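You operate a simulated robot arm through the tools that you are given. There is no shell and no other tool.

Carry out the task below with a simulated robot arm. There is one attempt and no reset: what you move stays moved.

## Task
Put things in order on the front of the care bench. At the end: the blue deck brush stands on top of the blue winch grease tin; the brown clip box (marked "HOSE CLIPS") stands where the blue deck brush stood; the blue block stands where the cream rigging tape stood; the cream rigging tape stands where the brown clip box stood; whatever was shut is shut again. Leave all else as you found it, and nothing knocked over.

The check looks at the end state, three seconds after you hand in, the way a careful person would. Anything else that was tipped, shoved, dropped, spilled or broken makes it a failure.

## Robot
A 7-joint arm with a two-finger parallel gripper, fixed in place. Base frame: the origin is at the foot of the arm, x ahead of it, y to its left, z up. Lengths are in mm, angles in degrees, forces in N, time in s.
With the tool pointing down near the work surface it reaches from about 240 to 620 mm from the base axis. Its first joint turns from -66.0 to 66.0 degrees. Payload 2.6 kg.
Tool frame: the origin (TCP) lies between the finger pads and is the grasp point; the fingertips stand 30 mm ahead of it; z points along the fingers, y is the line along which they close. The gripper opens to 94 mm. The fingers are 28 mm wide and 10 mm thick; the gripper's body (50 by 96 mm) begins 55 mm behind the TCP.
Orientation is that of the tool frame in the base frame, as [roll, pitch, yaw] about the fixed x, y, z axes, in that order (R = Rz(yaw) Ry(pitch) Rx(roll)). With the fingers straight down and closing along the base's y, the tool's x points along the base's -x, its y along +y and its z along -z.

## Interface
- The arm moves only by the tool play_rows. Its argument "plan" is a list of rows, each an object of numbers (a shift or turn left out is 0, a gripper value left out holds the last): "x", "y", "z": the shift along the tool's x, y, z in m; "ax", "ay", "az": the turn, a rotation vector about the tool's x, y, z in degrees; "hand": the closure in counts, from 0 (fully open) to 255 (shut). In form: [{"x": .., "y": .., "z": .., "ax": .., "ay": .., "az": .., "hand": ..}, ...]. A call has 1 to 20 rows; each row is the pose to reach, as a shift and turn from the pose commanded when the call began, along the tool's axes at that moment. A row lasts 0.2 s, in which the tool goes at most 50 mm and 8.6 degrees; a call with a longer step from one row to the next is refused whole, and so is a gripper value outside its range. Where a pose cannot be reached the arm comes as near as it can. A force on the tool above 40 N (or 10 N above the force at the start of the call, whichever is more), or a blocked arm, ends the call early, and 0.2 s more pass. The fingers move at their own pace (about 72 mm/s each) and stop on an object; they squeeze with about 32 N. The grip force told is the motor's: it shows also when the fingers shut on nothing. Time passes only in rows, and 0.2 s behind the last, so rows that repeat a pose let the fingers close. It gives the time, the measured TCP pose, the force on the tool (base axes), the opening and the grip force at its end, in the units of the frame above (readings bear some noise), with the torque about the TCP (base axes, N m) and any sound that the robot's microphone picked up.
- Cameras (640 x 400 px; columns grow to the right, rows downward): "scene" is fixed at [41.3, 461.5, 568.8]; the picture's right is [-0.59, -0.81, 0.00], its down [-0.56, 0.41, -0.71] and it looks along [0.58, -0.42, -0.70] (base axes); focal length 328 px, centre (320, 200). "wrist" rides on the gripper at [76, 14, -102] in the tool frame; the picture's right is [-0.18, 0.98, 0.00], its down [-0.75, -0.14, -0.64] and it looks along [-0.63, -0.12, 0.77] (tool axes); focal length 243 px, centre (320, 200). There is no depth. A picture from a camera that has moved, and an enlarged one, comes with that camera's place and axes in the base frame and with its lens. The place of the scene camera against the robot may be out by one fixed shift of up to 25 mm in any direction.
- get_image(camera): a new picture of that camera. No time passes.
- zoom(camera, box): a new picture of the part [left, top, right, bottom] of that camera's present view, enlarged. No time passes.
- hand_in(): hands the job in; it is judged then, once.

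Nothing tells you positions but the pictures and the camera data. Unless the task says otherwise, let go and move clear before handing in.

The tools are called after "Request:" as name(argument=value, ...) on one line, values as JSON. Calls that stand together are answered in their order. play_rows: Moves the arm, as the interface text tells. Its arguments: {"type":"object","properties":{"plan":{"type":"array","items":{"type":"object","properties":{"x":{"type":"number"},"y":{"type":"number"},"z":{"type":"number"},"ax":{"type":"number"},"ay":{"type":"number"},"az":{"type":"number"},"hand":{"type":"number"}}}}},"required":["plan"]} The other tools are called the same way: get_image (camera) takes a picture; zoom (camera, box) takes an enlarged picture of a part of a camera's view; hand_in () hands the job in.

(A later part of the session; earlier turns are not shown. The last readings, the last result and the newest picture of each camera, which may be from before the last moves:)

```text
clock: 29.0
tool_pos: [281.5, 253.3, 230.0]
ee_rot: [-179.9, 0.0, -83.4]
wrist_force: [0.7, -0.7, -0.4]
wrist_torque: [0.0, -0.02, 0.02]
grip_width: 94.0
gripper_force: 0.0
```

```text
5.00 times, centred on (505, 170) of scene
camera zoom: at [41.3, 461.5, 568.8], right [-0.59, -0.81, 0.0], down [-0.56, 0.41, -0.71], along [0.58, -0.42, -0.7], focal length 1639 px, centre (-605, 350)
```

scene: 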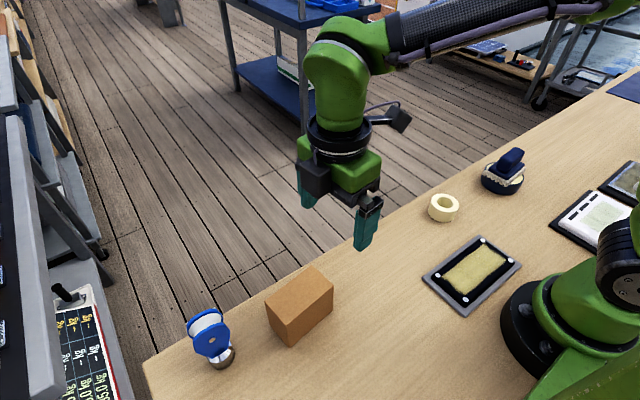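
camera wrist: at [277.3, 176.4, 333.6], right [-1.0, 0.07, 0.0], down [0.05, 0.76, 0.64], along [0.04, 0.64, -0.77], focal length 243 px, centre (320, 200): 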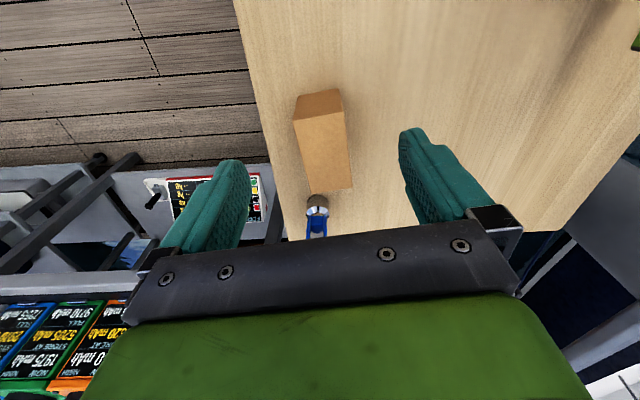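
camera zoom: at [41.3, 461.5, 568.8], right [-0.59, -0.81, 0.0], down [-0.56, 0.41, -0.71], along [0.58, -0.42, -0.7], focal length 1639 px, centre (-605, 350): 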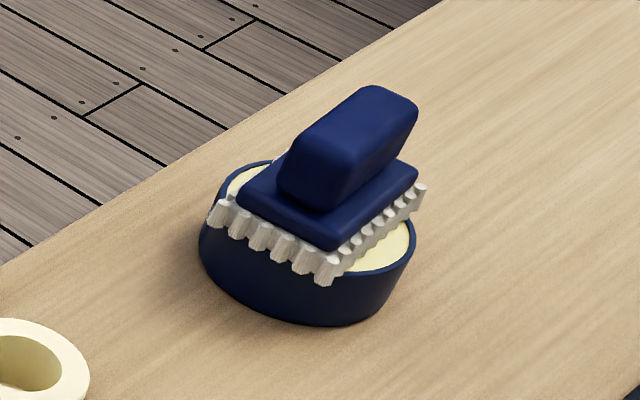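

The box's top corners agree with the first estimate: centre (281,320.7), turned 6.5°, height about 80. I'll position above it and descend to just over the top to check centring.

Request:
play_rows(plan=[{"x": -0.035, "y": -0.0035}, {"x": -0.067, "y": -0.0068}, {"x": -0.067, "y": -0.0068, "z": 0.04}, {"x": -0.067, "y": -0.0068, "z": 0.08}, {"x": -0.067, "y": -0.0068, "z": 0.105}, {"x": -0.067, "y": -0.0068, "z": 0.105}])

Request:
get_image(camera="wrist")

Request:
get_image(camera="scene")

```text
clock: 30.4
tool_pos: [281.4, 319.6, 121.7]
ee_rot: [-180.0, 0.0, -83.4]
wrist_force: [0.2, -0.6, -0.5]
wrist_torque: [0.0, -0.01, -0.04]
grip_width: 93.8
gripper_force: 0.0
```

```text
taken
camera wrist: at [275.8, 241.4, 225.6], right [-1.0, 0.07, 0.0], down [0.05, 0.76, 0.64], along [0.05, 0.64, -0.77], focal length 243 px, centre (320, 200)
```

wrist: 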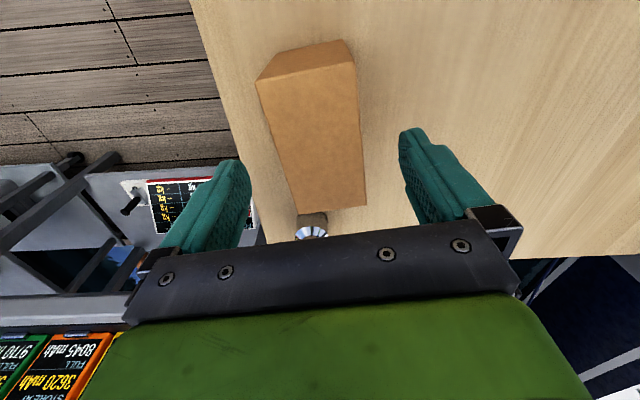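

```text
taken
```

scene: 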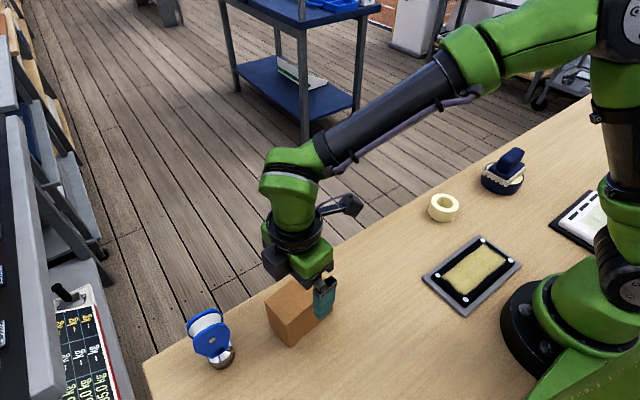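

Request:
zoom(camera="wrist", box=[240, 30, 400, 250])

```text
1.82 times, centred on (320, 140) of wrist
camera zoom: at [275.8, 241.4, 225.6], right [-1.0, 0.07, 0.0], down [0.05, 0.76, 0.64], along [0.05, 0.64, -0.77], focal length 441 px, centre (320, 309)
```

zoom: 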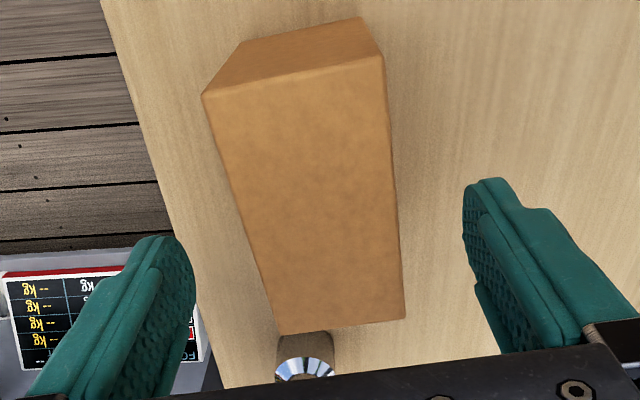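

The box centre is about 3 mm further +y than the tool axis. I'll shift that, descend to grip height (z≈46) and close.

Request:
play_rows(plan=[{"x": -0.003, "z": 0.02}, {"x": -0.003, "z": 0.045}, {"x": -0.003, "z": 0.065}, {"x": -0.003, "z": 0.075}, {"x": -0.003, "z": 0.075}, {"x": -0.003, "z": 0.075, "hand": 255}, {"x": -0.003, "z": 0.075, "hand": 255}, {"x": -0.003, "z": 0.075, "hand": 255}, {"x": -0.003, "z": 0.075, "hand": 255}])

Request:
get_image(camera="wrist")

Request:
zoom(camera="scene", box=[180, 200, 380, 380])

```text
clock: 32.4
tool_pos: [282.1, 324.0, 48.0]
ee_rot: [179.9, 0.0, -83.4]
wrist_force: [-0.5, 0.3, -0.6]
wrist_torque: [0.02, 0.02, 0.0]
grip_width: 58.9
gripper_force: 32.1
```

```text
taken
camera wrist: at [277.2, 246.2, 151.9], right [-1.0, 0.07, 0.0], down [0.05, 0.77, 0.64], along [0.04, 0.64, -0.77], focal length 243 px, centre (320, 200)
```

wrist: 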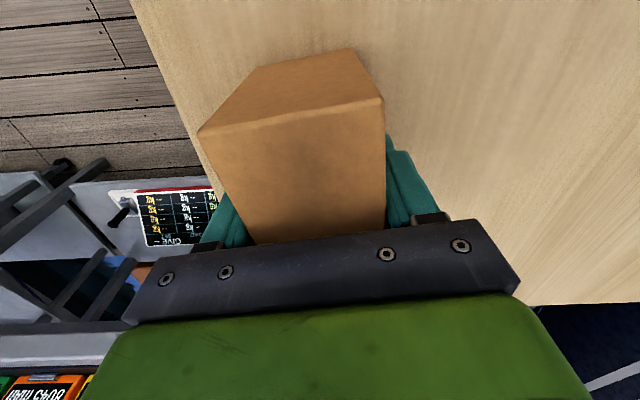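

```text
2.22 times, centred on (280, 290) of scene
camera zoom: at [41.3, 461.5, 568.8], right [-0.59, -0.81, 0.0], down [-0.56, 0.41, -0.71], along [0.58, -0.42, -0.7], focal length 728 px, centre (409, 0)
```

zoom: 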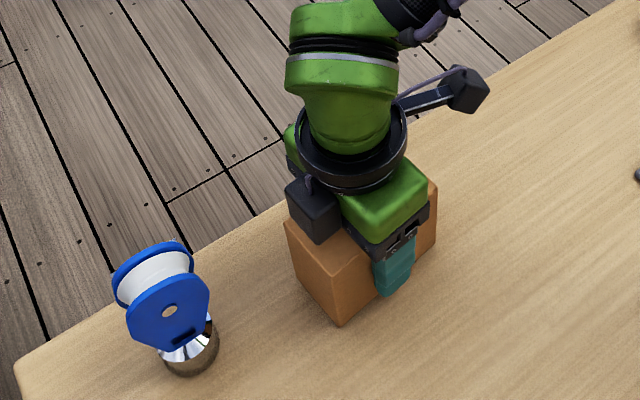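

The box is gripped at 59 mm. I'll lift slowly and check weight and hold.

Request:
play_rows(plan=[{"z": -0.003, "hand": 255}, {"z": -0.008, "hand": 255}, {"z": -0.015, "hand": 255}, {"z": -0.02, "hand": 255}, {"z": -0.02, "hand": 255}])

Request:
zoom(camera="scene", box=[180, 200, 380, 380])

Request:
get_image(camera="wrist")

```text
clock: 33.6
tool_pos: [280.5, 323.5, 68.8]
ee_rot: [-180.0, 0.0, -83.3]
wrist_force: [-0.7, 0.0, -2.9]
wrist_torque: [0.01, -0.01, 0.0]
grip_width: 59.1
gripper_force: 32.4
```

```text
2.22 times, centred on (280, 290) of scene
camera zoom: at [41.3, 461.5, 568.8], right [-0.59, -0.81, 0.0], down [-0.56, 0.41, -0.71], along [0.58, -0.42, -0.7], focal length 728 px, centre (409, 0)
```

zoom: 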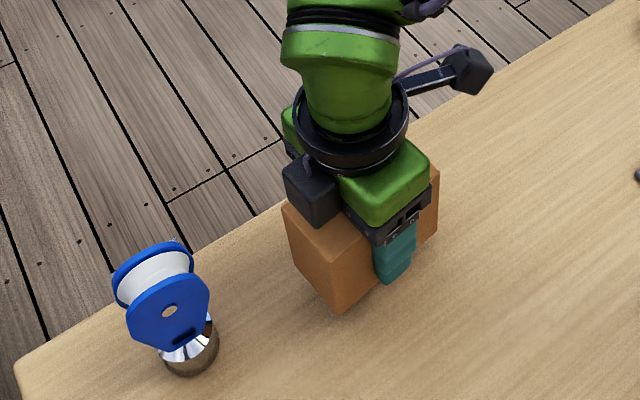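

```text
taken
camera wrist: at [276.6, 245.5, 172.7], right [-1.0, 0.07, 0.0], down [0.05, 0.76, 0.64], along [0.04, 0.64, -0.77], focal length 243 px, centre (320, 200)
```

wrist: 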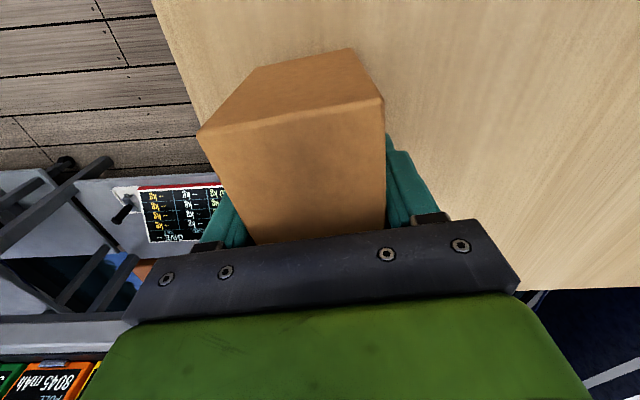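

The box is light and steady. I'll raise it a bit more and carry it to the brush's old spot at about (280.5,158).

Request:
play_rows(plan=[{"z": -0.02, "hand": 255}, {"z": -0.04, "hand": 255}, {"x": 0.02, "y": 0.0024, "z": -0.04, "hand": 255}, {"x": 0.05, "y": 0.006, "z": -0.04, "hand": 255}, {"x": 0.08, "y": 0.0096, "z": -0.04, "hand": 255}, {"x": 0.11, "y": 0.0132, "z": -0.04, "hand": 255}, {"x": 0.14, "y": 0.0168, "z": -0.04, "hand": 255}, {"x": 0.16, "y": 0.0192, "z": -0.04, "hand": 255}, {"x": 0.1638, "y": 0.0197, "z": -0.04, "hand": 255}, {"x": 0.1638, "y": 0.0197, "z": -0.04, "hand": 255}])

Request:
get_image(camera="wrist")

Request:
get_image(camera="scene")

```text
clock: 35.8
tool_pos: [279.9, 158.6, 110.4]
ee_rot: [-180.0, 0.0, -83.4]
wrist_force: [-0.1, 0.2, -3.0]
wrist_torque: [0.02, -0.01, 0.02]
grip_width: 59.0
gripper_force: 32.1
```

```text
taken
camera wrist: at [275.3, 81.6, 215.1], right [-1.0, 0.07, 0.0], down [0.05, 0.76, 0.64], along [0.04, 0.64, -0.77], focal length 243 px, centre (320, 200)
```

wrist: 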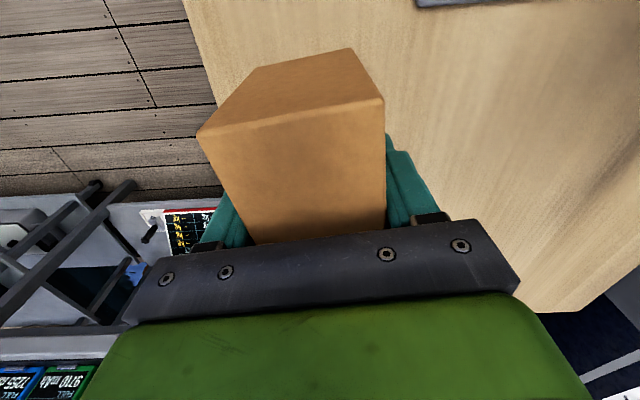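

```text
taken
```

scene: 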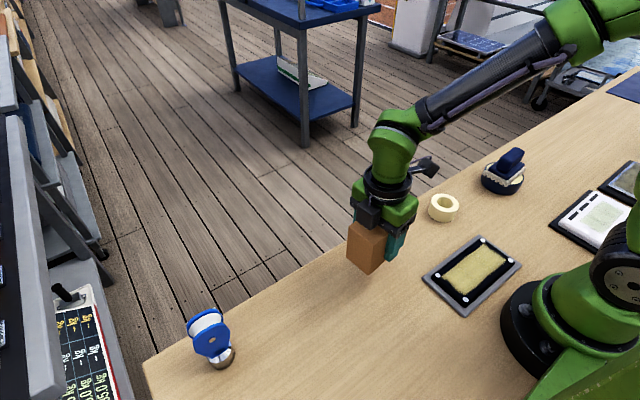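

The box is above the brush's old spot. I'll lower it to just above the bench, then in small steps to contact.

Request:
play_rows(plan=[{"z": 0.02, "hand": 255}, {"z": 0.04, "hand": 255}, {"z": 0.052, "hand": 255}, {"z": 0.057, "hand": 255}, {"z": 0.057, "hand": 255}])

Request:
play_rows(plan=[{"z": 0.002, "hand": 255}, {"z": 0.0035, "hand": 255}, {"z": 0.0035, "hand": 255}])

```text
clock: 37.0
tool_pos: [279.3, 158.0, 52.0]
ee_rot: [180.0, 0.0, -83.4]
wrist_force: [0.3, -0.2, -2.7]
wrist_torque: [0.0, -0.02, -0.01]
grip_width: 59.3
gripper_force: 32.1
```

```text
clock: 37.8
tool_pos: [279.4, 158.1, 48.4]
ee_rot: [179.9, 0.0, -83.4]
wrist_force: [-0.4, 0.8, -2.5]
wrist_torque: [0.02, 0.04, 0.01]
grip_width: 59.2
gripper_force: 31.5
```

Request:
play_rows(plan=[{"z": 0.001, "hand": 255}, {"z": 0.001, "hand": 255}])

```text
clock: 38.4
tool_pos: [279.3, 158.8, 49.3]
ee_rot: [180.0, 0.0, -83.4]
wrist_force: [-1.2, 0.5, -2.6]
wrist_torque: [-0.02, 0.0, -0.01]
grip_width: 59.1
gripper_force: 32.0
```

Request:
play_rows(plan=[{"z": 0.001, "hand": 255}, {"z": 0.001, "hand": 255}])

```text
clock: 39.0
tool_pos: [279.8, 157.9, 47.2]
ee_rot: [-179.9, 0.1, -83.4]
wrist_force: [-8.7, -4.3, 28.4]
wrist_torque: [-0.18, 0.15, 0.05]
grip_width: 59.3
gripper_force: 32.7
```

Contact with the bench. I'll ease up slightly and release gently.

Request:
play_rows(plan=[{"z": -0.0007, "hand": 255}, {"z": -0.0007, "hand": 255}])

```text
clock: 39.6
tool_pos: [281.0, 158.2, 48.6]
ee_rot: [-179.9, -0.1, -83.4]
wrist_force: [-3.9, -2.7, 21.1]
wrist_torque: [-0.14, 0.05, -0.15]
grip_width: 59.0
gripper_force: 32.0
```

Request:
play_rows(plan=[{"z": -0.0008, "hand": 255}, {"z": -0.0008, "hand": 255}])

```text
clock: 40.2
tool_pos: [279.0, 158.1, 47.5]
ee_rot: [180.0, 0.0, -83.3]
wrist_force: [-6.6, 1.8, 17.8]
wrist_torque: [0.11, -0.13, 0.0]
grip_width: 59.5
gripper_force: 32.2
```

Request:
play_rows(plan=[{"z": -0.0006, "hand": 255}, {"z": -0.0006, "hand": 255}, {"z": -0.0006, "hand": 85}, {"z": -0.0006, "hand": 70}, {"z": -0.0006, "hand": 40}, {"z": -0.0006, "hand": 0}, {"z": -0.0006, "hand": 0}])

Request:
get_image(camera="wrist")

Request:
zoom(camera="scene", box=[290, 170, 450, 300])

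```text
clock: 41.8
tool_pos: [279.6, 157.3, 49.2]
ee_rot: [-179.9, 0.0, -83.3]
wrist_force: [-0.1, 0.4, 0.6]
wrist_torque: [0.03, 0.01, 0.02]
grip_width: 94.0
gripper_force: 0.0
```

```text
taken
camera wrist: at [276.1, 79.9, 152.6], right [-1.0, 0.07, 0.0], down [0.05, 0.76, 0.64], along [0.04, 0.64, -0.77], focal length 243 px, centre (320, 200)
```

wrist: 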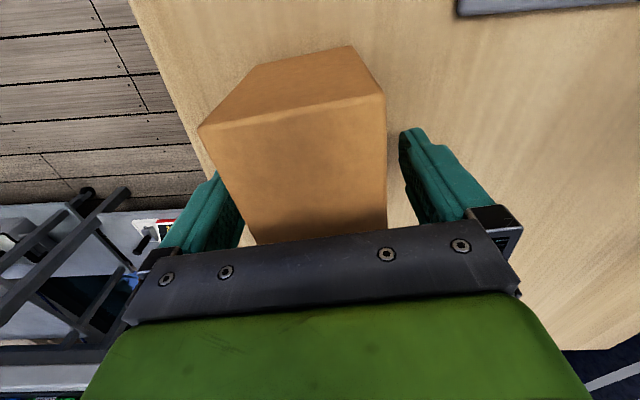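

```text
3.08 times, centred on (370, 235) of scene
camera zoom: at [41.3, 461.5, 568.8], right [-0.59, -0.81, 0.0], down [-0.56, 0.41, -0.71], along [0.58, -0.42, -0.7], focal length 1009 px, centre (166, 92)
```

zoom: 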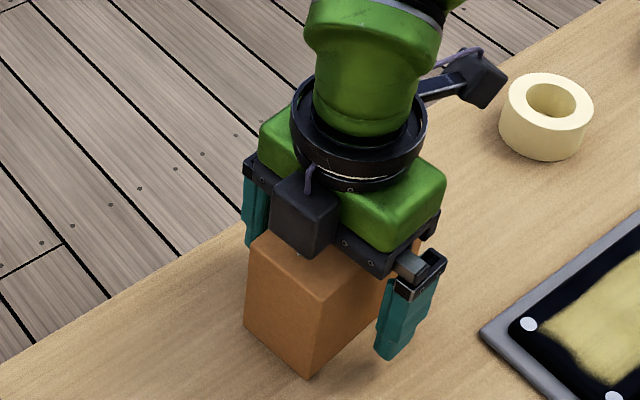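

The box is standing where the brush was. I'll lift clear and travel to view the tape.

Request:
play_rows(plan=[{"z": -0.03}, {"z": -0.07}, {"z": -0.11}, {"z": -0.13}, {"x": 0.04, "y": 0.002, "z": -0.13}, {"x": 0.08, "y": 0.004, "z": -0.13}, {"x": 0.12, "y": 0.006, "z": -0.13}, {"x": 0.16, "y": 0.008, "z": -0.13}, {"x": 0.2, "y": 0.01, "z": -0.13}, {"x": 0.24, "y": 0.012, "z": -0.13}, {"x": 0.27, "y": 0.013, "z": -0.13}, {"x": 0.288, "y": 0.0132, "z": -0.13, "az": 3}, {"x": 0.288, "y": 0.0132, "z": -0.13, "az": 6.6}, {"x": 0.288, "y": 0.0132, "z": -0.13, "az": 6.6}])

Request:
get_image(camera="wrist")

Request:
get_image(camera="scene")

Request:
zoom(camera="wrist", box=[240, 70, 400, 170])

```text
clock: 44.8
tool_pos: [300.7, -128.2, 180.3]
ee_rot: [-180.0, 0.0, -90.0]
wrist_force: [0.5, 0.2, -0.8]
wrist_torque: [0.02, 0.03, 0.01]
grip_width: 94.0
gripper_force: 0.0
```

```text
taken
camera wrist: at [287.4, -204.4, 284.6], right [-0.98, 0.18, 0.0], down [0.14, 0.75, 0.64], along [0.12, 0.63, -0.77], focal length 243 px, centre (320, 200)
```

wrist: 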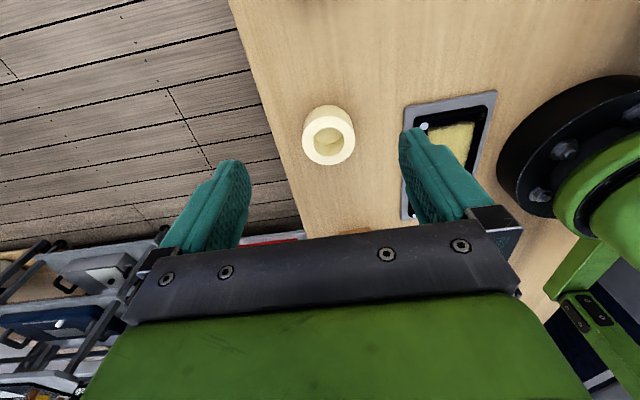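

```text
taken
```

scene: 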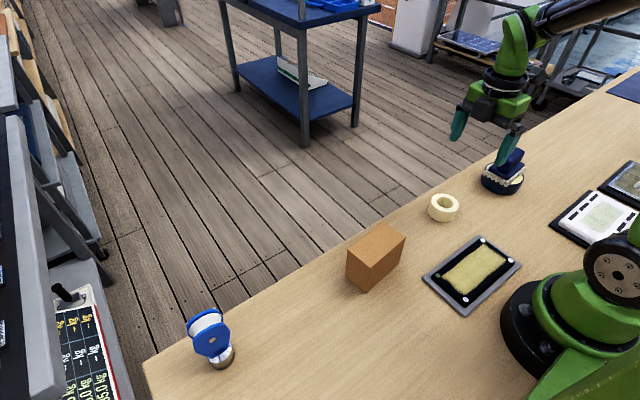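

```text
4.00 times, centred on (320, 120) of wrist
camera zoom: at [287.4, -204.4, 284.6], right [-0.98, 0.18, 0.0], down [0.14, 0.75, 0.64], along [0.12, 0.63, -0.77], focal length 970 px, centre (320, 520)
```

zoom: 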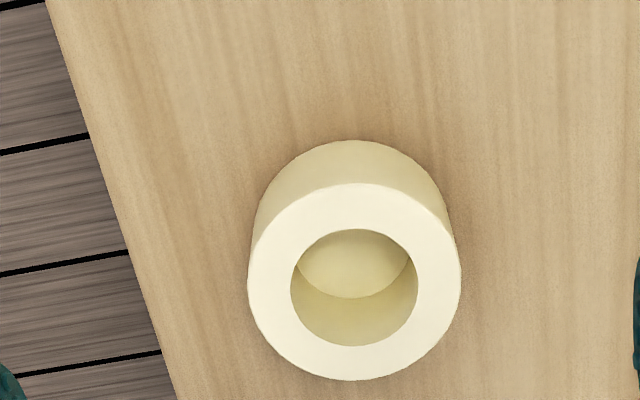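

The tape's centre refines to about (300.4,-79), top near z=31. I'll move above it, check centring at mid-height, then grip.

Request:
play_rows(plan=[{"x": -0.025}, {"x": -0.0493, "y": 0.0006, "z": 0.02}, {"x": -0.0493, "y": 0.0006, "z": 0.06}, {"x": -0.0493, "y": 0.0006, "z": 0.09}, {"x": -0.0493, "y": 0.0006, "z": 0.09}])

Request:
zoom(camera="wrist", box=[224, 30, 416, 190])

Request:
zoom(camera="scene", box=[380, 100, 540, 230])

```text
clock: 46.0
tool_pos: [299.0, -77.8, 88.8]
ee_rot: [-179.9, 0.0, -90.0]
wrist_force: [-0.1, -0.1, 1.0]
wrist_torque: [0.05, 0.0, -0.03]
grip_width: 93.9
gripper_force: 0.1
```

```text
2.50 times, centred on (320, 110) of wrist
camera zoom: at [286.4, -153.2, 192.7], right [-0.98, 0.18, 0.0], down [0.14, 0.75, 0.64], along [0.12, 0.63, -0.77], focal length 606 px, centre (320, 425)
```

zoom: 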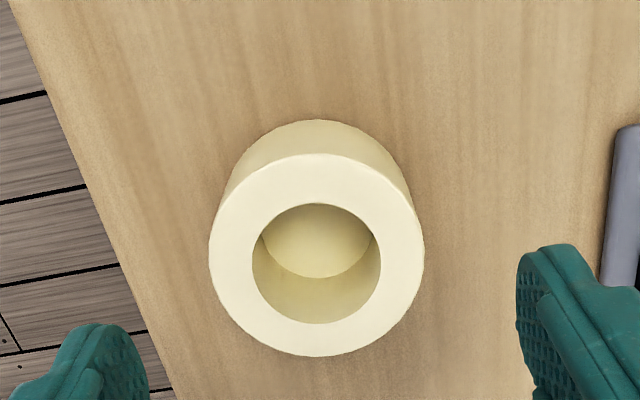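

```text
3.08 times, centred on (460, 165) of scene
camera zoom: at [41.3, 461.5, 568.8], right [-0.59, -0.81, 0.0], down [-0.56, 0.41, -0.71], along [0.58, -0.42, -0.7], focal length 1009 px, centre (-111, 308)
```

zoom: 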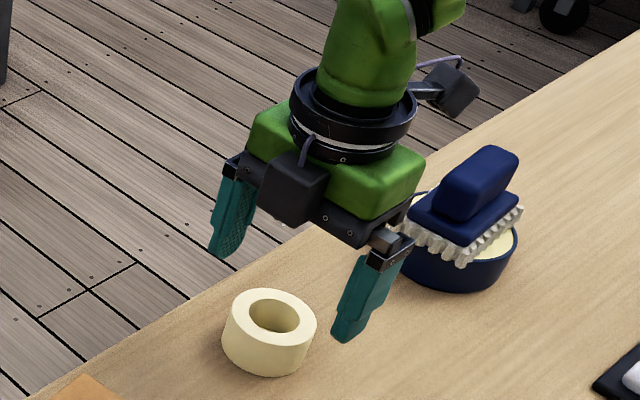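

Well centred (within ~1 mm). Descending to grip the tape at z≈40.

Request:
play_rows(plan=[{"x": 0.001, "y": -0.0007, "z": 0.02}, {"x": 0.001, "y": -0.0007, "z": 0.04}, {"x": 0.001, "y": -0.0007, "z": 0.049}, {"x": 0.001, "y": -0.0007, "z": 0.049}, {"x": 0.001, "y": -0.0007, "z": 0.049, "hand": 255}, {"x": 0.001, "y": -0.0007, "z": 0.049, "hand": 255}, {"x": 0.001, "y": -0.0007, "z": 0.049, "hand": 255}, {"x": 0.001, "y": -0.0007, "z": 0.049, "hand": 255}])

Request:
get_image(camera="wrist")

Request:
zoom(camera="scene", box=[380, 100, 540, 230])

```text
clock: 47.8
tool_pos: [300.7, -80.3, 40.4]
ee_rot: [180.0, 0.0, -90.1]
wrist_force: [-1.2, 0.2, -0.4]
wrist_torque: [0.01, -0.01, 0.02]
grip_width: 58.4
gripper_force: 32.0
```

```text
taken
camera wrist: at [286.9, -155.7, 144.5], right [-0.98, 0.18, 0.0], down [0.14, 0.75, 0.64], along [0.12, 0.63, -0.77], focal length 243 px, centre (320, 200)
```

wrist: 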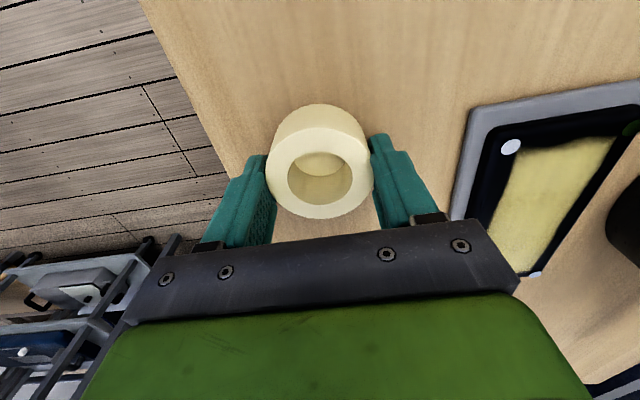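

```text
3.08 times, centred on (460, 165) of scene
camera zoom: at [41.3, 461.5, 568.8], right [-0.59, -0.81, 0.0], down [-0.56, 0.41, -0.71], along [0.58, -0.42, -0.7], focal length 1009 px, centre (-111, 308)
```

zoom: 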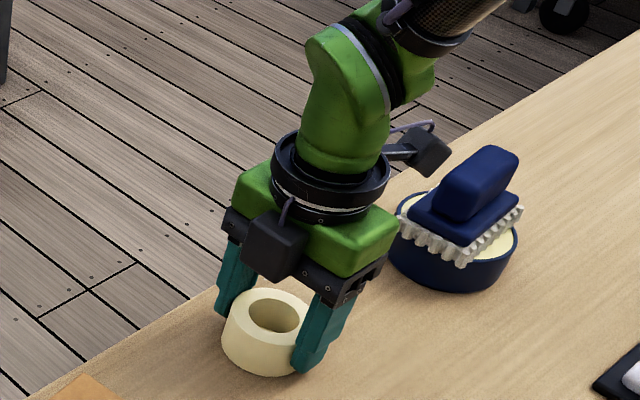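

The tape is gripped. I'll lift high enough to clear the clip box and carry it to the box's old spot near (281.4,322).

Request:
play_rows(plan=[{"z": -0.005, "hand": 255}, {"z": -0.02, "hand": 255}, {"z": -0.05, "hand": 255}, {"z": -0.09, "hand": 255}, {"z": -0.13, "hand": 255}, {"z": -0.16, "hand": 255}, {"z": -0.16, "hand": 255}])

Request:
get_image(camera="wrist")

```text
clock: 49.4
tool_pos: [300.0, -80.7, 196.8]
ee_rot: [-179.9, 0.0, -90.0]
wrist_force: [0.4, 0.2, -0.3]
wrist_torque: [0.01, -0.03, -0.02]
grip_width: 58.1
gripper_force: 32.0
```

```text
taken
camera wrist: at [286.9, -157.0, 301.8], right [-0.98, 0.18, 0.0], down [0.14, 0.75, 0.64], along [0.12, 0.63, -0.77], focal length 243 px, centre (320, 200)
```

wrist: 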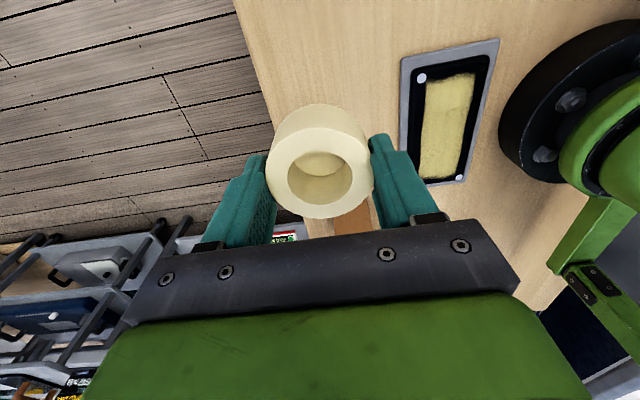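

Request:
play_rows(plan=[{"x": -0.02, "y": 0.001, "hand": 255}, {"x": -0.05, "y": 0.0025, "hand": 255}, {"x": -0.085, "y": 0.004, "hand": 255}, {"x": -0.12, "y": 0.006, "hand": 255}, {"x": -0.155, "y": 0.0075, "hand": 255}, {"x": -0.19, "y": 0.009, "hand": 255}, {"x": -0.225, "y": 0.011, "hand": 255}, {"x": -0.26, "y": 0.0125, "hand": 255}, {"x": -0.295, "y": 0.014, "hand": 255}, {"x": -0.33, "y": 0.016, "hand": 255}, {"x": -0.365, "y": 0.0175, "hand": 255}, {"x": -0.39, "y": 0.0185, "hand": 255}, {"x": -0.4022, "y": 0.019, "hand": 255}, {"x": -0.4022, "y": 0.019, "hand": 255}, {"x": -0.4022, "y": 0.019, "hand": 255}])

Request:
get_image(camera="wrist")

Request:
get_image(camera="scene")

```text
clock: 52.6
tool_pos: [279.7, 322.5, 200.6]
ee_rot: [-180.0, 0.0, -90.0]
wrist_force: [0.2, 0.7, 0.3]
wrist_torque: [0.02, 0.07, 0.02]
grip_width: 58.5
gripper_force: 32.6
```

```text
taken
camera wrist: at [266.5, 245.4, 304.8], right [-0.98, 0.18, 0.0], down [0.14, 0.75, 0.64], along [0.12, 0.63, -0.77], focal length 243 px, centre (320, 200)
```

wrist: 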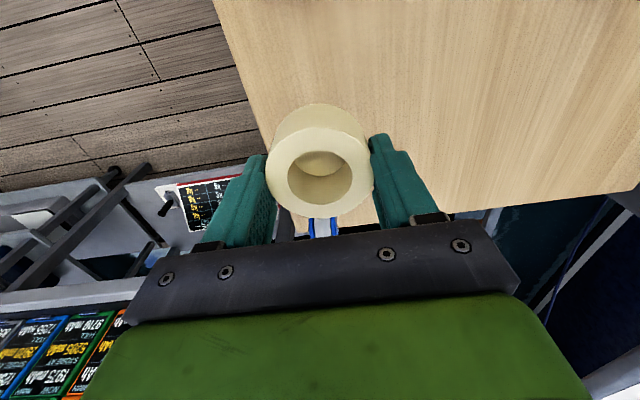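

```text
taken
```

scene: 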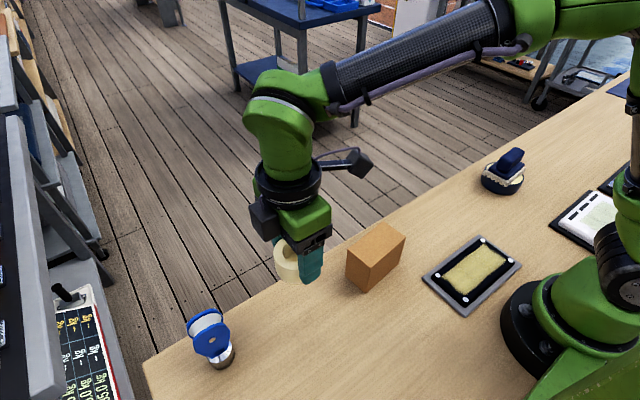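

Request:
play_rows(plan=[{"y": -0.001, "z": 0.04, "hand": 255}, {"y": -0.001, "z": 0.08, "hand": 255}, {"y": -0.001, "z": 0.115, "hand": 255}, {"y": -0.001, "z": 0.14, "hand": 255}, {"y": -0.001, "z": 0.153, "hand": 255}, {"y": -0.001, "z": 0.153, "hand": 255}])

Request:
play_rows(plan=[{"z": 0.002, "hand": 255}, {"z": 0.003, "hand": 255}, {"z": 0.003, "hand": 255}])

Request:
zoom(camera="scene", box=[180, 200, 380, 380])

```text
clock: 54.0
tool_pos: [281.7, 320.5, 43.8]
ee_rot: [180.0, 0.0, -90.0]
wrist_force: [-0.6, 0.2, -0.8]
wrist_torque: [-0.06, 0.01, 0.0]
grip_width: 58.2
gripper_force: 32.2
```

```text
clock: 54.8
tool_pos: [281.8, 320.6, 43.2]
ee_rot: [180.0, 0.0, -90.0]
wrist_force: [1.2, 0.9, -0.6]
wrist_torque: [-0.02, 0.0, -0.02]
grip_width: 58.5
gripper_force: 32.1
```

```text
2.22 times, centred on (280, 290) of scene
camera zoom: at [41.3, 461.5, 568.8], right [-0.59, -0.81, 0.0], down [-0.56, 0.41, -0.71], along [0.58, -0.42, -0.7], focal length 728 px, centre (409, 0)
```

zoom: 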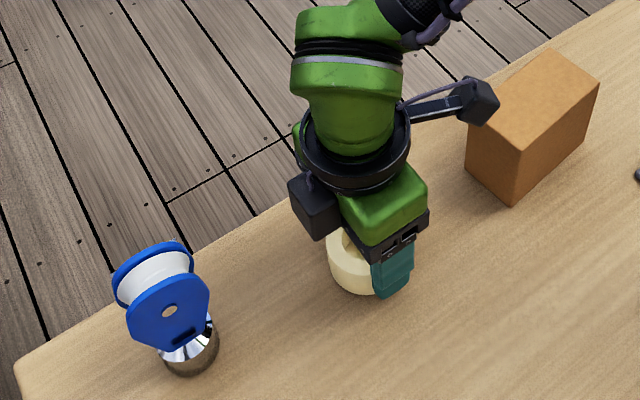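

Request:
play_rows(plan=[{"z": 0.001, "hand": 255}, {"z": 0.001, "hand": 255}])

Request:
play_rows(plan=[{"z": 0.0007, "hand": 255}, {"z": 0.0007, "hand": 255}])

```text
clock: 55.4
tool_pos: [281.2, 320.4, 41.3]
ee_rot: [-180.0, -0.1, -90.0]
wrist_force: [-0.1, -0.1, -0.4]
wrist_torque: [0.01, 0.03, 0.0]
grip_width: 58.5
gripper_force: 31.9
```

```text
clock: 56.0
tool_pos: [279.8, 322.3, 40.4]
ee_rot: [180.0, 0.1, -90.0]
wrist_force: [-0.4, -0.2, -0.6]
wrist_torque: [0.03, -0.01, -0.01]
grip_width: 58.4
gripper_force: 32.2
```

Request:
play_rows(plan=[{"z": 0.0007, "hand": 255}, {"z": 0.0007, "hand": 255}])

```text
clock: 56.6
tool_pos: [281.1, 321.3, 41.7]
ee_rot: [-180.0, -0.1, -89.9]
wrist_force: [0.3, 0.3, -0.3]
wrist_torque: [0.0, 0.01, -0.01]
grip_width: 58.5
gripper_force: 31.9
```

Request:
play_rows(plan=[{"z": 0.0007, "hand": 255}, {"z": 0.0007, "hand": 255}])

```text
clock: 57.2
tool_pos: [280.5, 321.6, 40.1]
ee_rot: [-179.9, 0.0, -90.0]
wrist_force: [0.2, -0.4, -0.5]
wrist_torque: [0.01, -0.02, 0.0]
grip_width: 58.5
gripper_force: 31.8
```

Request:
play_rows(plan=[{"z": 0.0007, "hand": 255}, {"z": 0.0007, "hand": 255}])

Request:
get_image(camera="wrist")

```text
clock: 57.8
tool_pos: [282.1, 320.8, 40.3]
ee_rot: [-180.0, 0.1, -90.0]
wrist_force: [-3.2, -2.2, 13.4]
wrist_torque: [-0.19, 0.21, -0.02]
grip_width: 58.3
gripper_force: 32.1
```

```text
taken
camera wrist: at [268.6, 244.9, 144.5], right [-0.98, 0.18, 0.0], down [0.14, 0.75, 0.64], along [0.12, 0.63, -0.77], focal length 243 px, centre (320, 200)
```

wrist: 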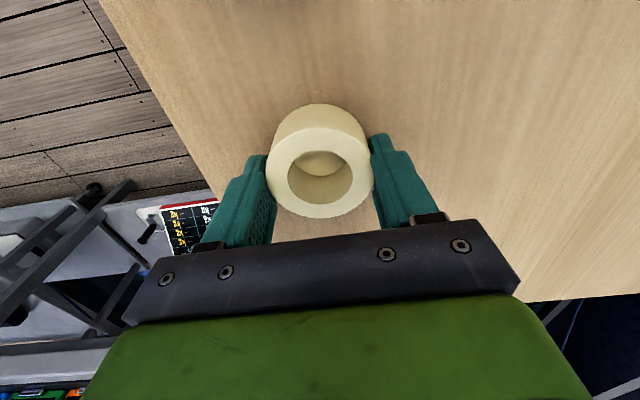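

The tape has touched the bench. Releasing now.

Request:
play_rows(plan=[{"z": -0.0004, "hand": 255}, {"z": -0.0004, "hand": 85}, {"z": -0.0004, "hand": 70}, {"z": -0.0004, "hand": 40}, {"z": -0.0004, "hand": 0}, {"z": -0.0004, "hand": 0}])

Request:
play_rows(plan=[{"z": -0.02}, {"z": -0.06}, {"z": -0.1}, {"z": -0.14}, {"z": -0.16}, {"z": -0.16}])

Request:
get_image(camera="wrist")

Request:
get_image(camera="scene")

```text
clock: 59.2
tool_pos: [282.9, 320.9, 39.9]
ee_rot: [180.0, 0.0, -90.0]
wrist_force: [-0.2, 0.5, -0.3]
wrist_torque: [-0.01, 0.02, -0.02]
grip_width: 93.9
gripper_force: 0.0
```

```text
clock: 60.6
tool_pos: [282.9, 322.0, 199.3]
ee_rot: [-180.0, 0.0, -90.0]
wrist_force: [0.1, -0.5, 0.1]
wrist_torque: [-0.02, 0.01, -0.02]
grip_width: 93.8
gripper_force: 0.1
```

```text
taken
camera wrist: at [269.9, 246.3, 303.3], right [-0.98, 0.18, 0.0], down [0.14, 0.75, 0.64], along [0.12, 0.63, -0.77], focal length 243 px, centre (320, 200)
```

wrist: 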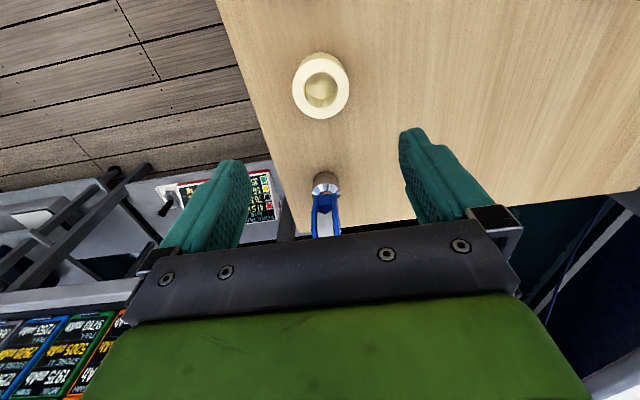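

```text
taken
```

scene: 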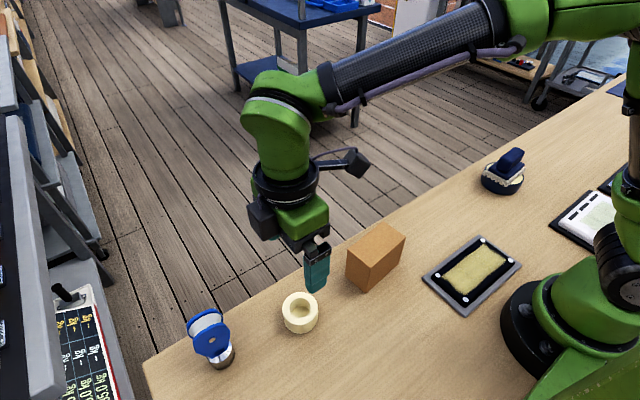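

The tape is standing in place. Now the blue block: I'll zoom in from both cameras to understand its shape.

Request:
zoom(camera="scene", box=[170, 295, 250, 375])

Request:
zoom(camera="wrist", box=[270, 150, 390, 240])

```text
5.00 times, centred on (210, 335) of scene
camera zoom: at [41.3, 461.5, 568.8], right [-0.59, -0.81, 0.0], down [-0.56, 0.41, -0.71], along [0.58, -0.42, -0.7], focal length 1639 px, centre (870, -475)
```

zoom: 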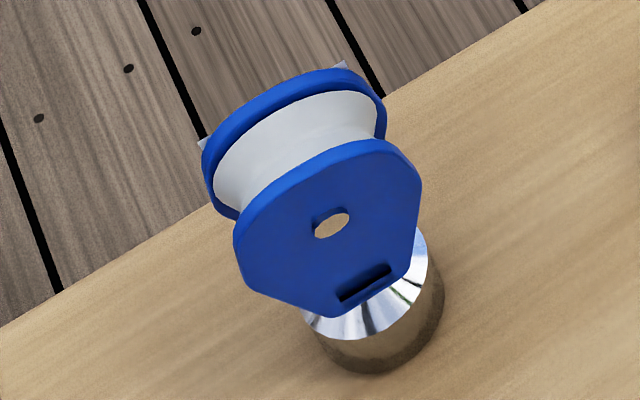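

```text
4.44 times, centred on (330, 195) of wrist
camera zoom: at [269.9, 246.3, 303.3], right [-0.98, 0.18, 0.0], down [0.14, 0.75, 0.64], along [0.12, 0.63, -0.77], focal length 1078 px, centre (276, 222)
```

zoom: 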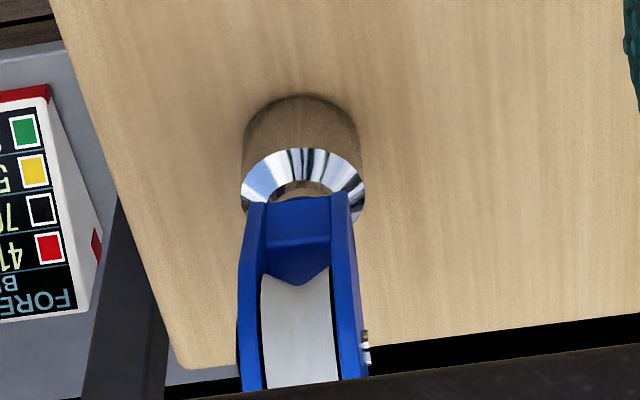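

The block has a chrome round base of about 42 mm near (300,463), blue cheeks facing ±x and a protruding axle pin. I'll take a lower, closer view from the −y side to get its geometry.

Request:
play_rows(plan=[{"x": -0.015, "y": -0.007, "z": 0.02}, {"x": -0.03, "y": -0.015, "z": 0.05}, {"x": -0.038, "y": -0.015, "z": 0.079}, {"x": -0.038, "y": -0.015, "z": 0.079}])

Request:
get_image(camera="wrist")

Request:
zoom(camera="wrist", box=[250, 130, 410, 230])

```text
clock: 61.6
tool_pos: [297.3, 359.0, 120.5]
ee_rot: [-180.0, 0.0, -90.1]
wrist_force: [-0.5, -0.2, 0.2]
wrist_torque: [0.01, -0.01, 0.0]
grip_width: 94.2
gripper_force: 0.0
```

```text
taken
camera wrist: at [283.7, 282.2, 224.7], right [-0.98, 0.18, 0.0], down [0.14, 0.75, 0.64], along [0.12, 0.63, -0.77], focal length 243 px, centre (320, 200)
```

wrist: 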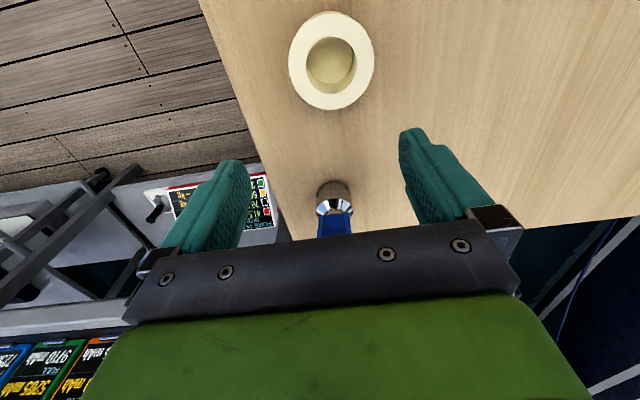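

```text
4.00 times, centred on (330, 180) of wrist
camera zoom: at [283.7, 282.2, 224.7], right [-0.98, 0.18, 0.0], down [0.14, 0.75, 0.64], along [0.12, 0.63, -0.77], focal length 970 px, centre (280, 280)
```

zoom: 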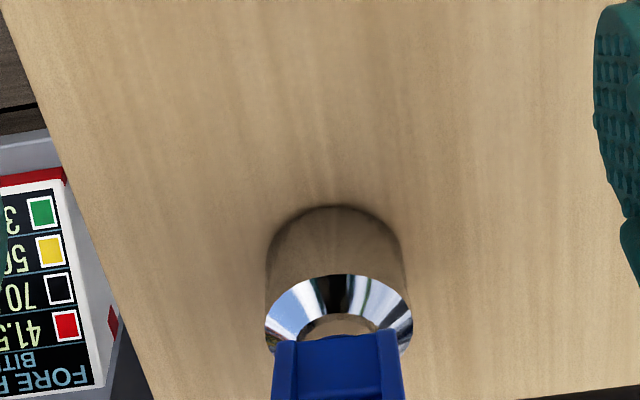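

The base is about 40 mm across and 30 mm tall, centred near (300,463.5). Next I'll rise and look from above the block to get the cheeks' height and angle.

Request:
play_rows(plan=[{"z": -0.04}, {"z": -0.08}, {"x": -0.03, "z": -0.12}, {"x": -0.06, "z": -0.15}, {"x": -0.085, "z": -0.16}, {"x": -0.085, "z": -0.16}, {"x": -0.085, "z": -0.16}])

Request:
get_image(camera="wrist")

Request:
zoom(camera="wrist", box=[260, 40, 400, 220])

Request:
get_image(camera="scene")

```text
clock: 63.2
tool_pos: [296.9, 443.0, 281.4]
ee_rot: [-180.0, 0.0, -89.9]
wrist_force: [0.0, 0.2, -0.2]
wrist_torque: [0.01, 0.0, 0.02]
grip_width: 94.0
gripper_force: 0.0
```

```text
taken
camera wrist: at [284.2, 367.5, 385.8], right [-0.98, 0.18, 0.0], down [0.14, 0.75, 0.64], along [0.12, 0.63, -0.77], focal length 243 px, centre (320, 200)
```

wrist: 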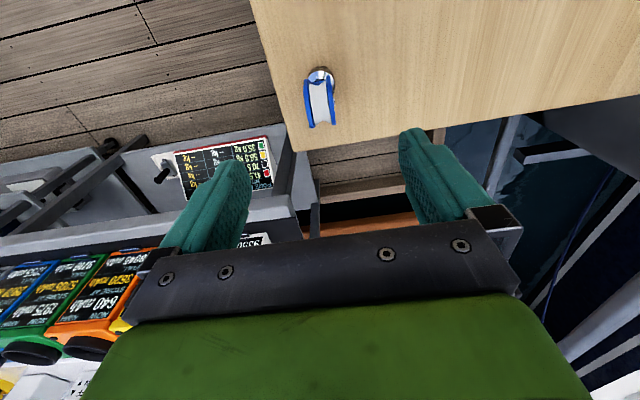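

```text
2.22 times, centred on (330, 130) of wrist
camera zoom: at [284.2, 367.5, 385.8], right [-0.98, 0.18, 0.0], down [0.14, 0.75, 0.64], along [0.12, 0.63, -0.77], focal length 539 px, centre (298, 356)
```

zoom: 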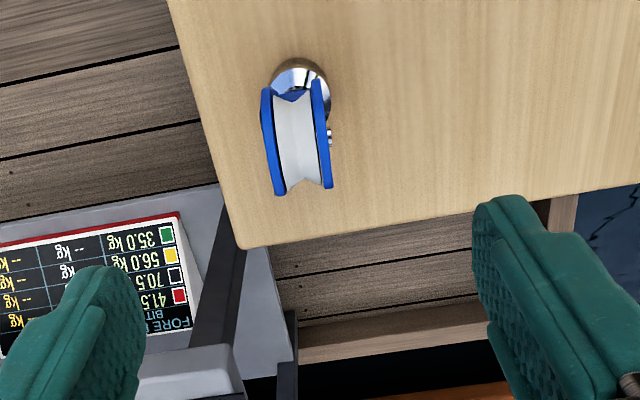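

```text
taken
```

scene: 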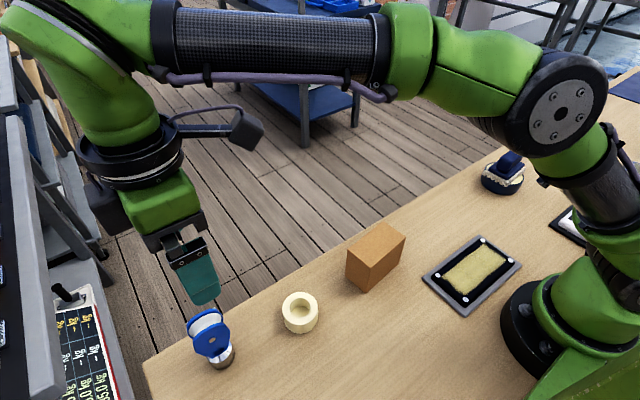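

Request:
zoom(camera="wrist", box=[290, 60, 354, 140])

```text
5.00 times, centred on (322, 100) of wrist
camera zoom: at [284.2, 367.5, 385.8], right [-0.98, 0.18, 0.0], down [0.14, 0.75, 0.64], along [0.12, 0.63, -0.77], focal length 1213 px, centre (310, 700)
```

zoom: 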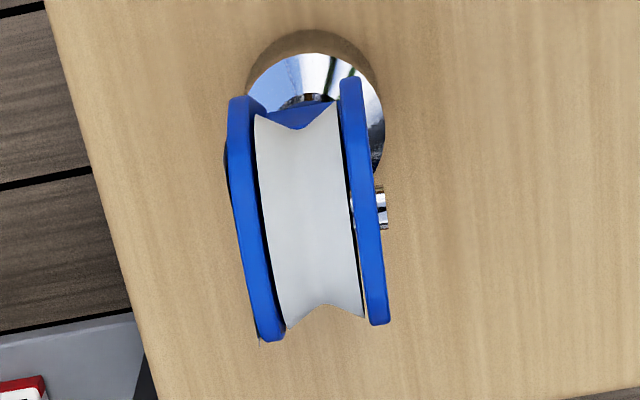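

The block's top is near z≈118, axle near z≈91, cheeks about 31 mm thick, centred near (301,462.5) and turned about −2.6°. I'll align above it and come down to just above its top for a close check.

Request:
play_rows(plan=[{"x": -0.01, "y": -0.002, "z": 0.02, "az": 1.3}, {"x": -0.0193, "y": -0.0033, "z": 0.05, "az": 2.6}, {"x": -0.0193, "y": -0.0033, "z": 0.08, "az": 2.6}, {"x": -0.0193, "y": -0.0033, "z": 0.1, "az": 2.6}, {"x": -0.0193, "y": -0.0033, "z": 0.108, "az": 2.6}, {"x": -0.0193, "y": -0.0033, "z": 0.108, "az": 2.6}])

Request:
get_image(camera="wrist")

Request:
zoom(camera="wrist", box=[240, 40, 400, 200])

Request:
get_image(camera="scene")

```text
clock: 64.6
tool_pos: [298.2, 464.3, 172.3]
ee_rot: [180.0, 0.0, -92.6]
wrist_force: [0.4, -0.1, -0.4]
wrist_torque: [0.01, -0.01, 0.03]
grip_width: 93.9
gripper_force: 0.0
```

```text
taken
camera wrist: at [282.1, 389.2, 277.3], right [-0.97, 0.23, 0.0], down [0.18, 0.75, 0.64], along [0.15, 0.62, -0.77], focal length 243 px, centre (320, 200)
```

wrist: 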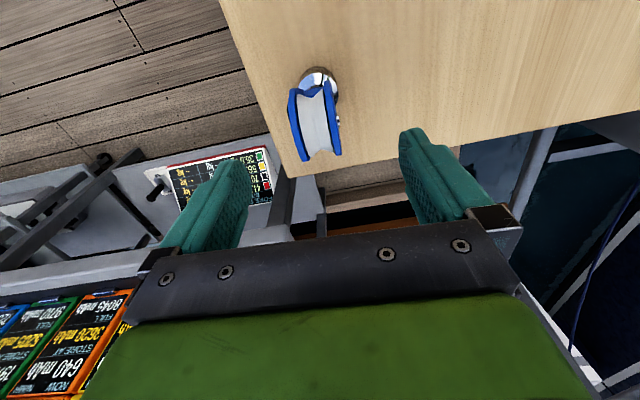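

```text
2.50 times, centred on (320, 120) of wrist
camera zoom: at [282.1, 389.2, 277.3], right [-0.97, 0.23, 0.0], down [0.18, 0.75, 0.64], along [0.15, 0.62, -0.77], focal length 606 px, centre (320, 400)
```

zoom: 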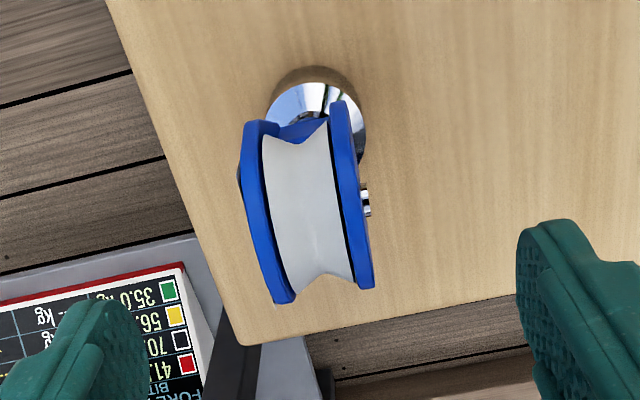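

```text
taken
```

scene: 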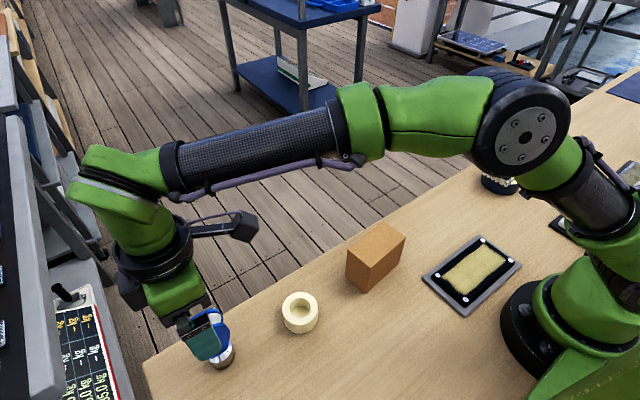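

The block is about 2 mm off the tool axis and slightly more rotated; I'll correct and descend so the fingers straddle the cheeks at z≈80.

Request:
play_rows(plan=[{"x": 0.0017, "y": -0.0018, "z": 0.02, "az": 1.0}, {"x": 0.0017, "y": -0.0018, "z": 0.045, "az": 1.0}, {"x": 0.0017, "y": -0.0018, "z": 0.07, "az": 1.0}, {"x": 0.0017, "y": -0.0018, "z": 0.085, "az": 1.0}, {"x": 0.0017, "y": -0.0018, "z": 0.092, "az": 1.0}, {"x": 0.0017, "y": -0.0018, "z": 0.092, "az": 1.0}])

Request:
get_image(camera="wrist")

Request:
zoom(camera="scene", box=[120, 220, 320, 390])

```text
clock: 66.0
tool_pos: [303.0, 462.9, 80.8]
ee_rot: [-180.0, 0.0, -93.7]
wrist_force: [0.0, 0.3, 0.3]
wrist_torque: [-0.01, -0.01, 0.01]
grip_width: 94.0
gripper_force: 0.1
```

```text
taken
camera wrist: at [284.1, 387.2, 185.0], right [-0.97, 0.25, 0.0], down [0.19, 0.74, 0.64], along [0.16, 0.62, -0.77], focal length 243 px, centre (320, 200)
```

wrist: 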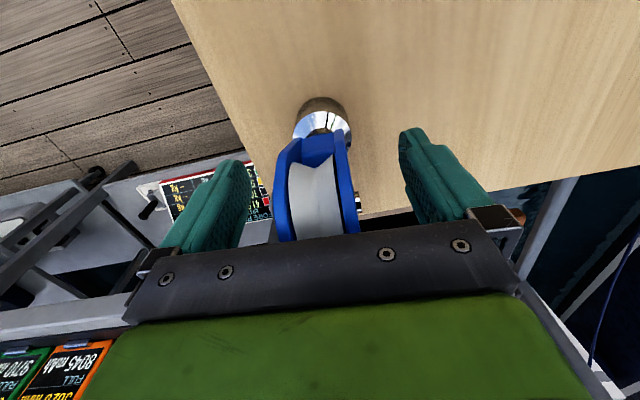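

```text
2.35 times, centred on (220, 305) of scene
camera zoom: at [41.3, 461.5, 568.8], right [-0.59, -0.81, 0.0], down [-0.56, 0.41, -0.71], along [0.58, -0.42, -0.7], focal length 771 px, centre (555, -47)
```

zoom: 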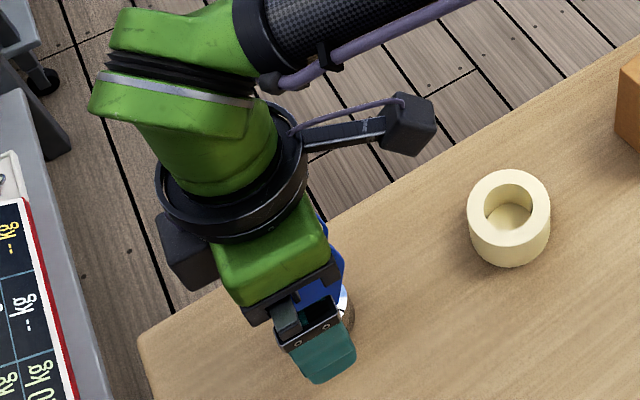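

Request:
zoom(camera="wrist", box=[224, 80, 424, 240])

```text
2.50 times, centred on (324, 160) of wrist
camera zoom: at [284.1, 387.2, 185.0], right [-0.97, 0.25, 0.0], down [0.19, 0.74, 0.64], along [0.16, 0.62, -0.77], focal length 606 px, centre (310, 300)
```

zoom: 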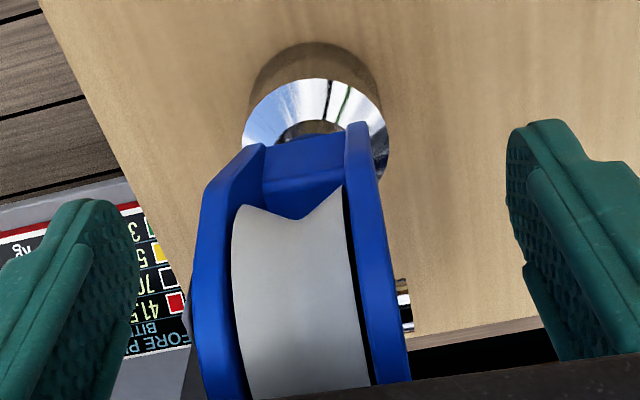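

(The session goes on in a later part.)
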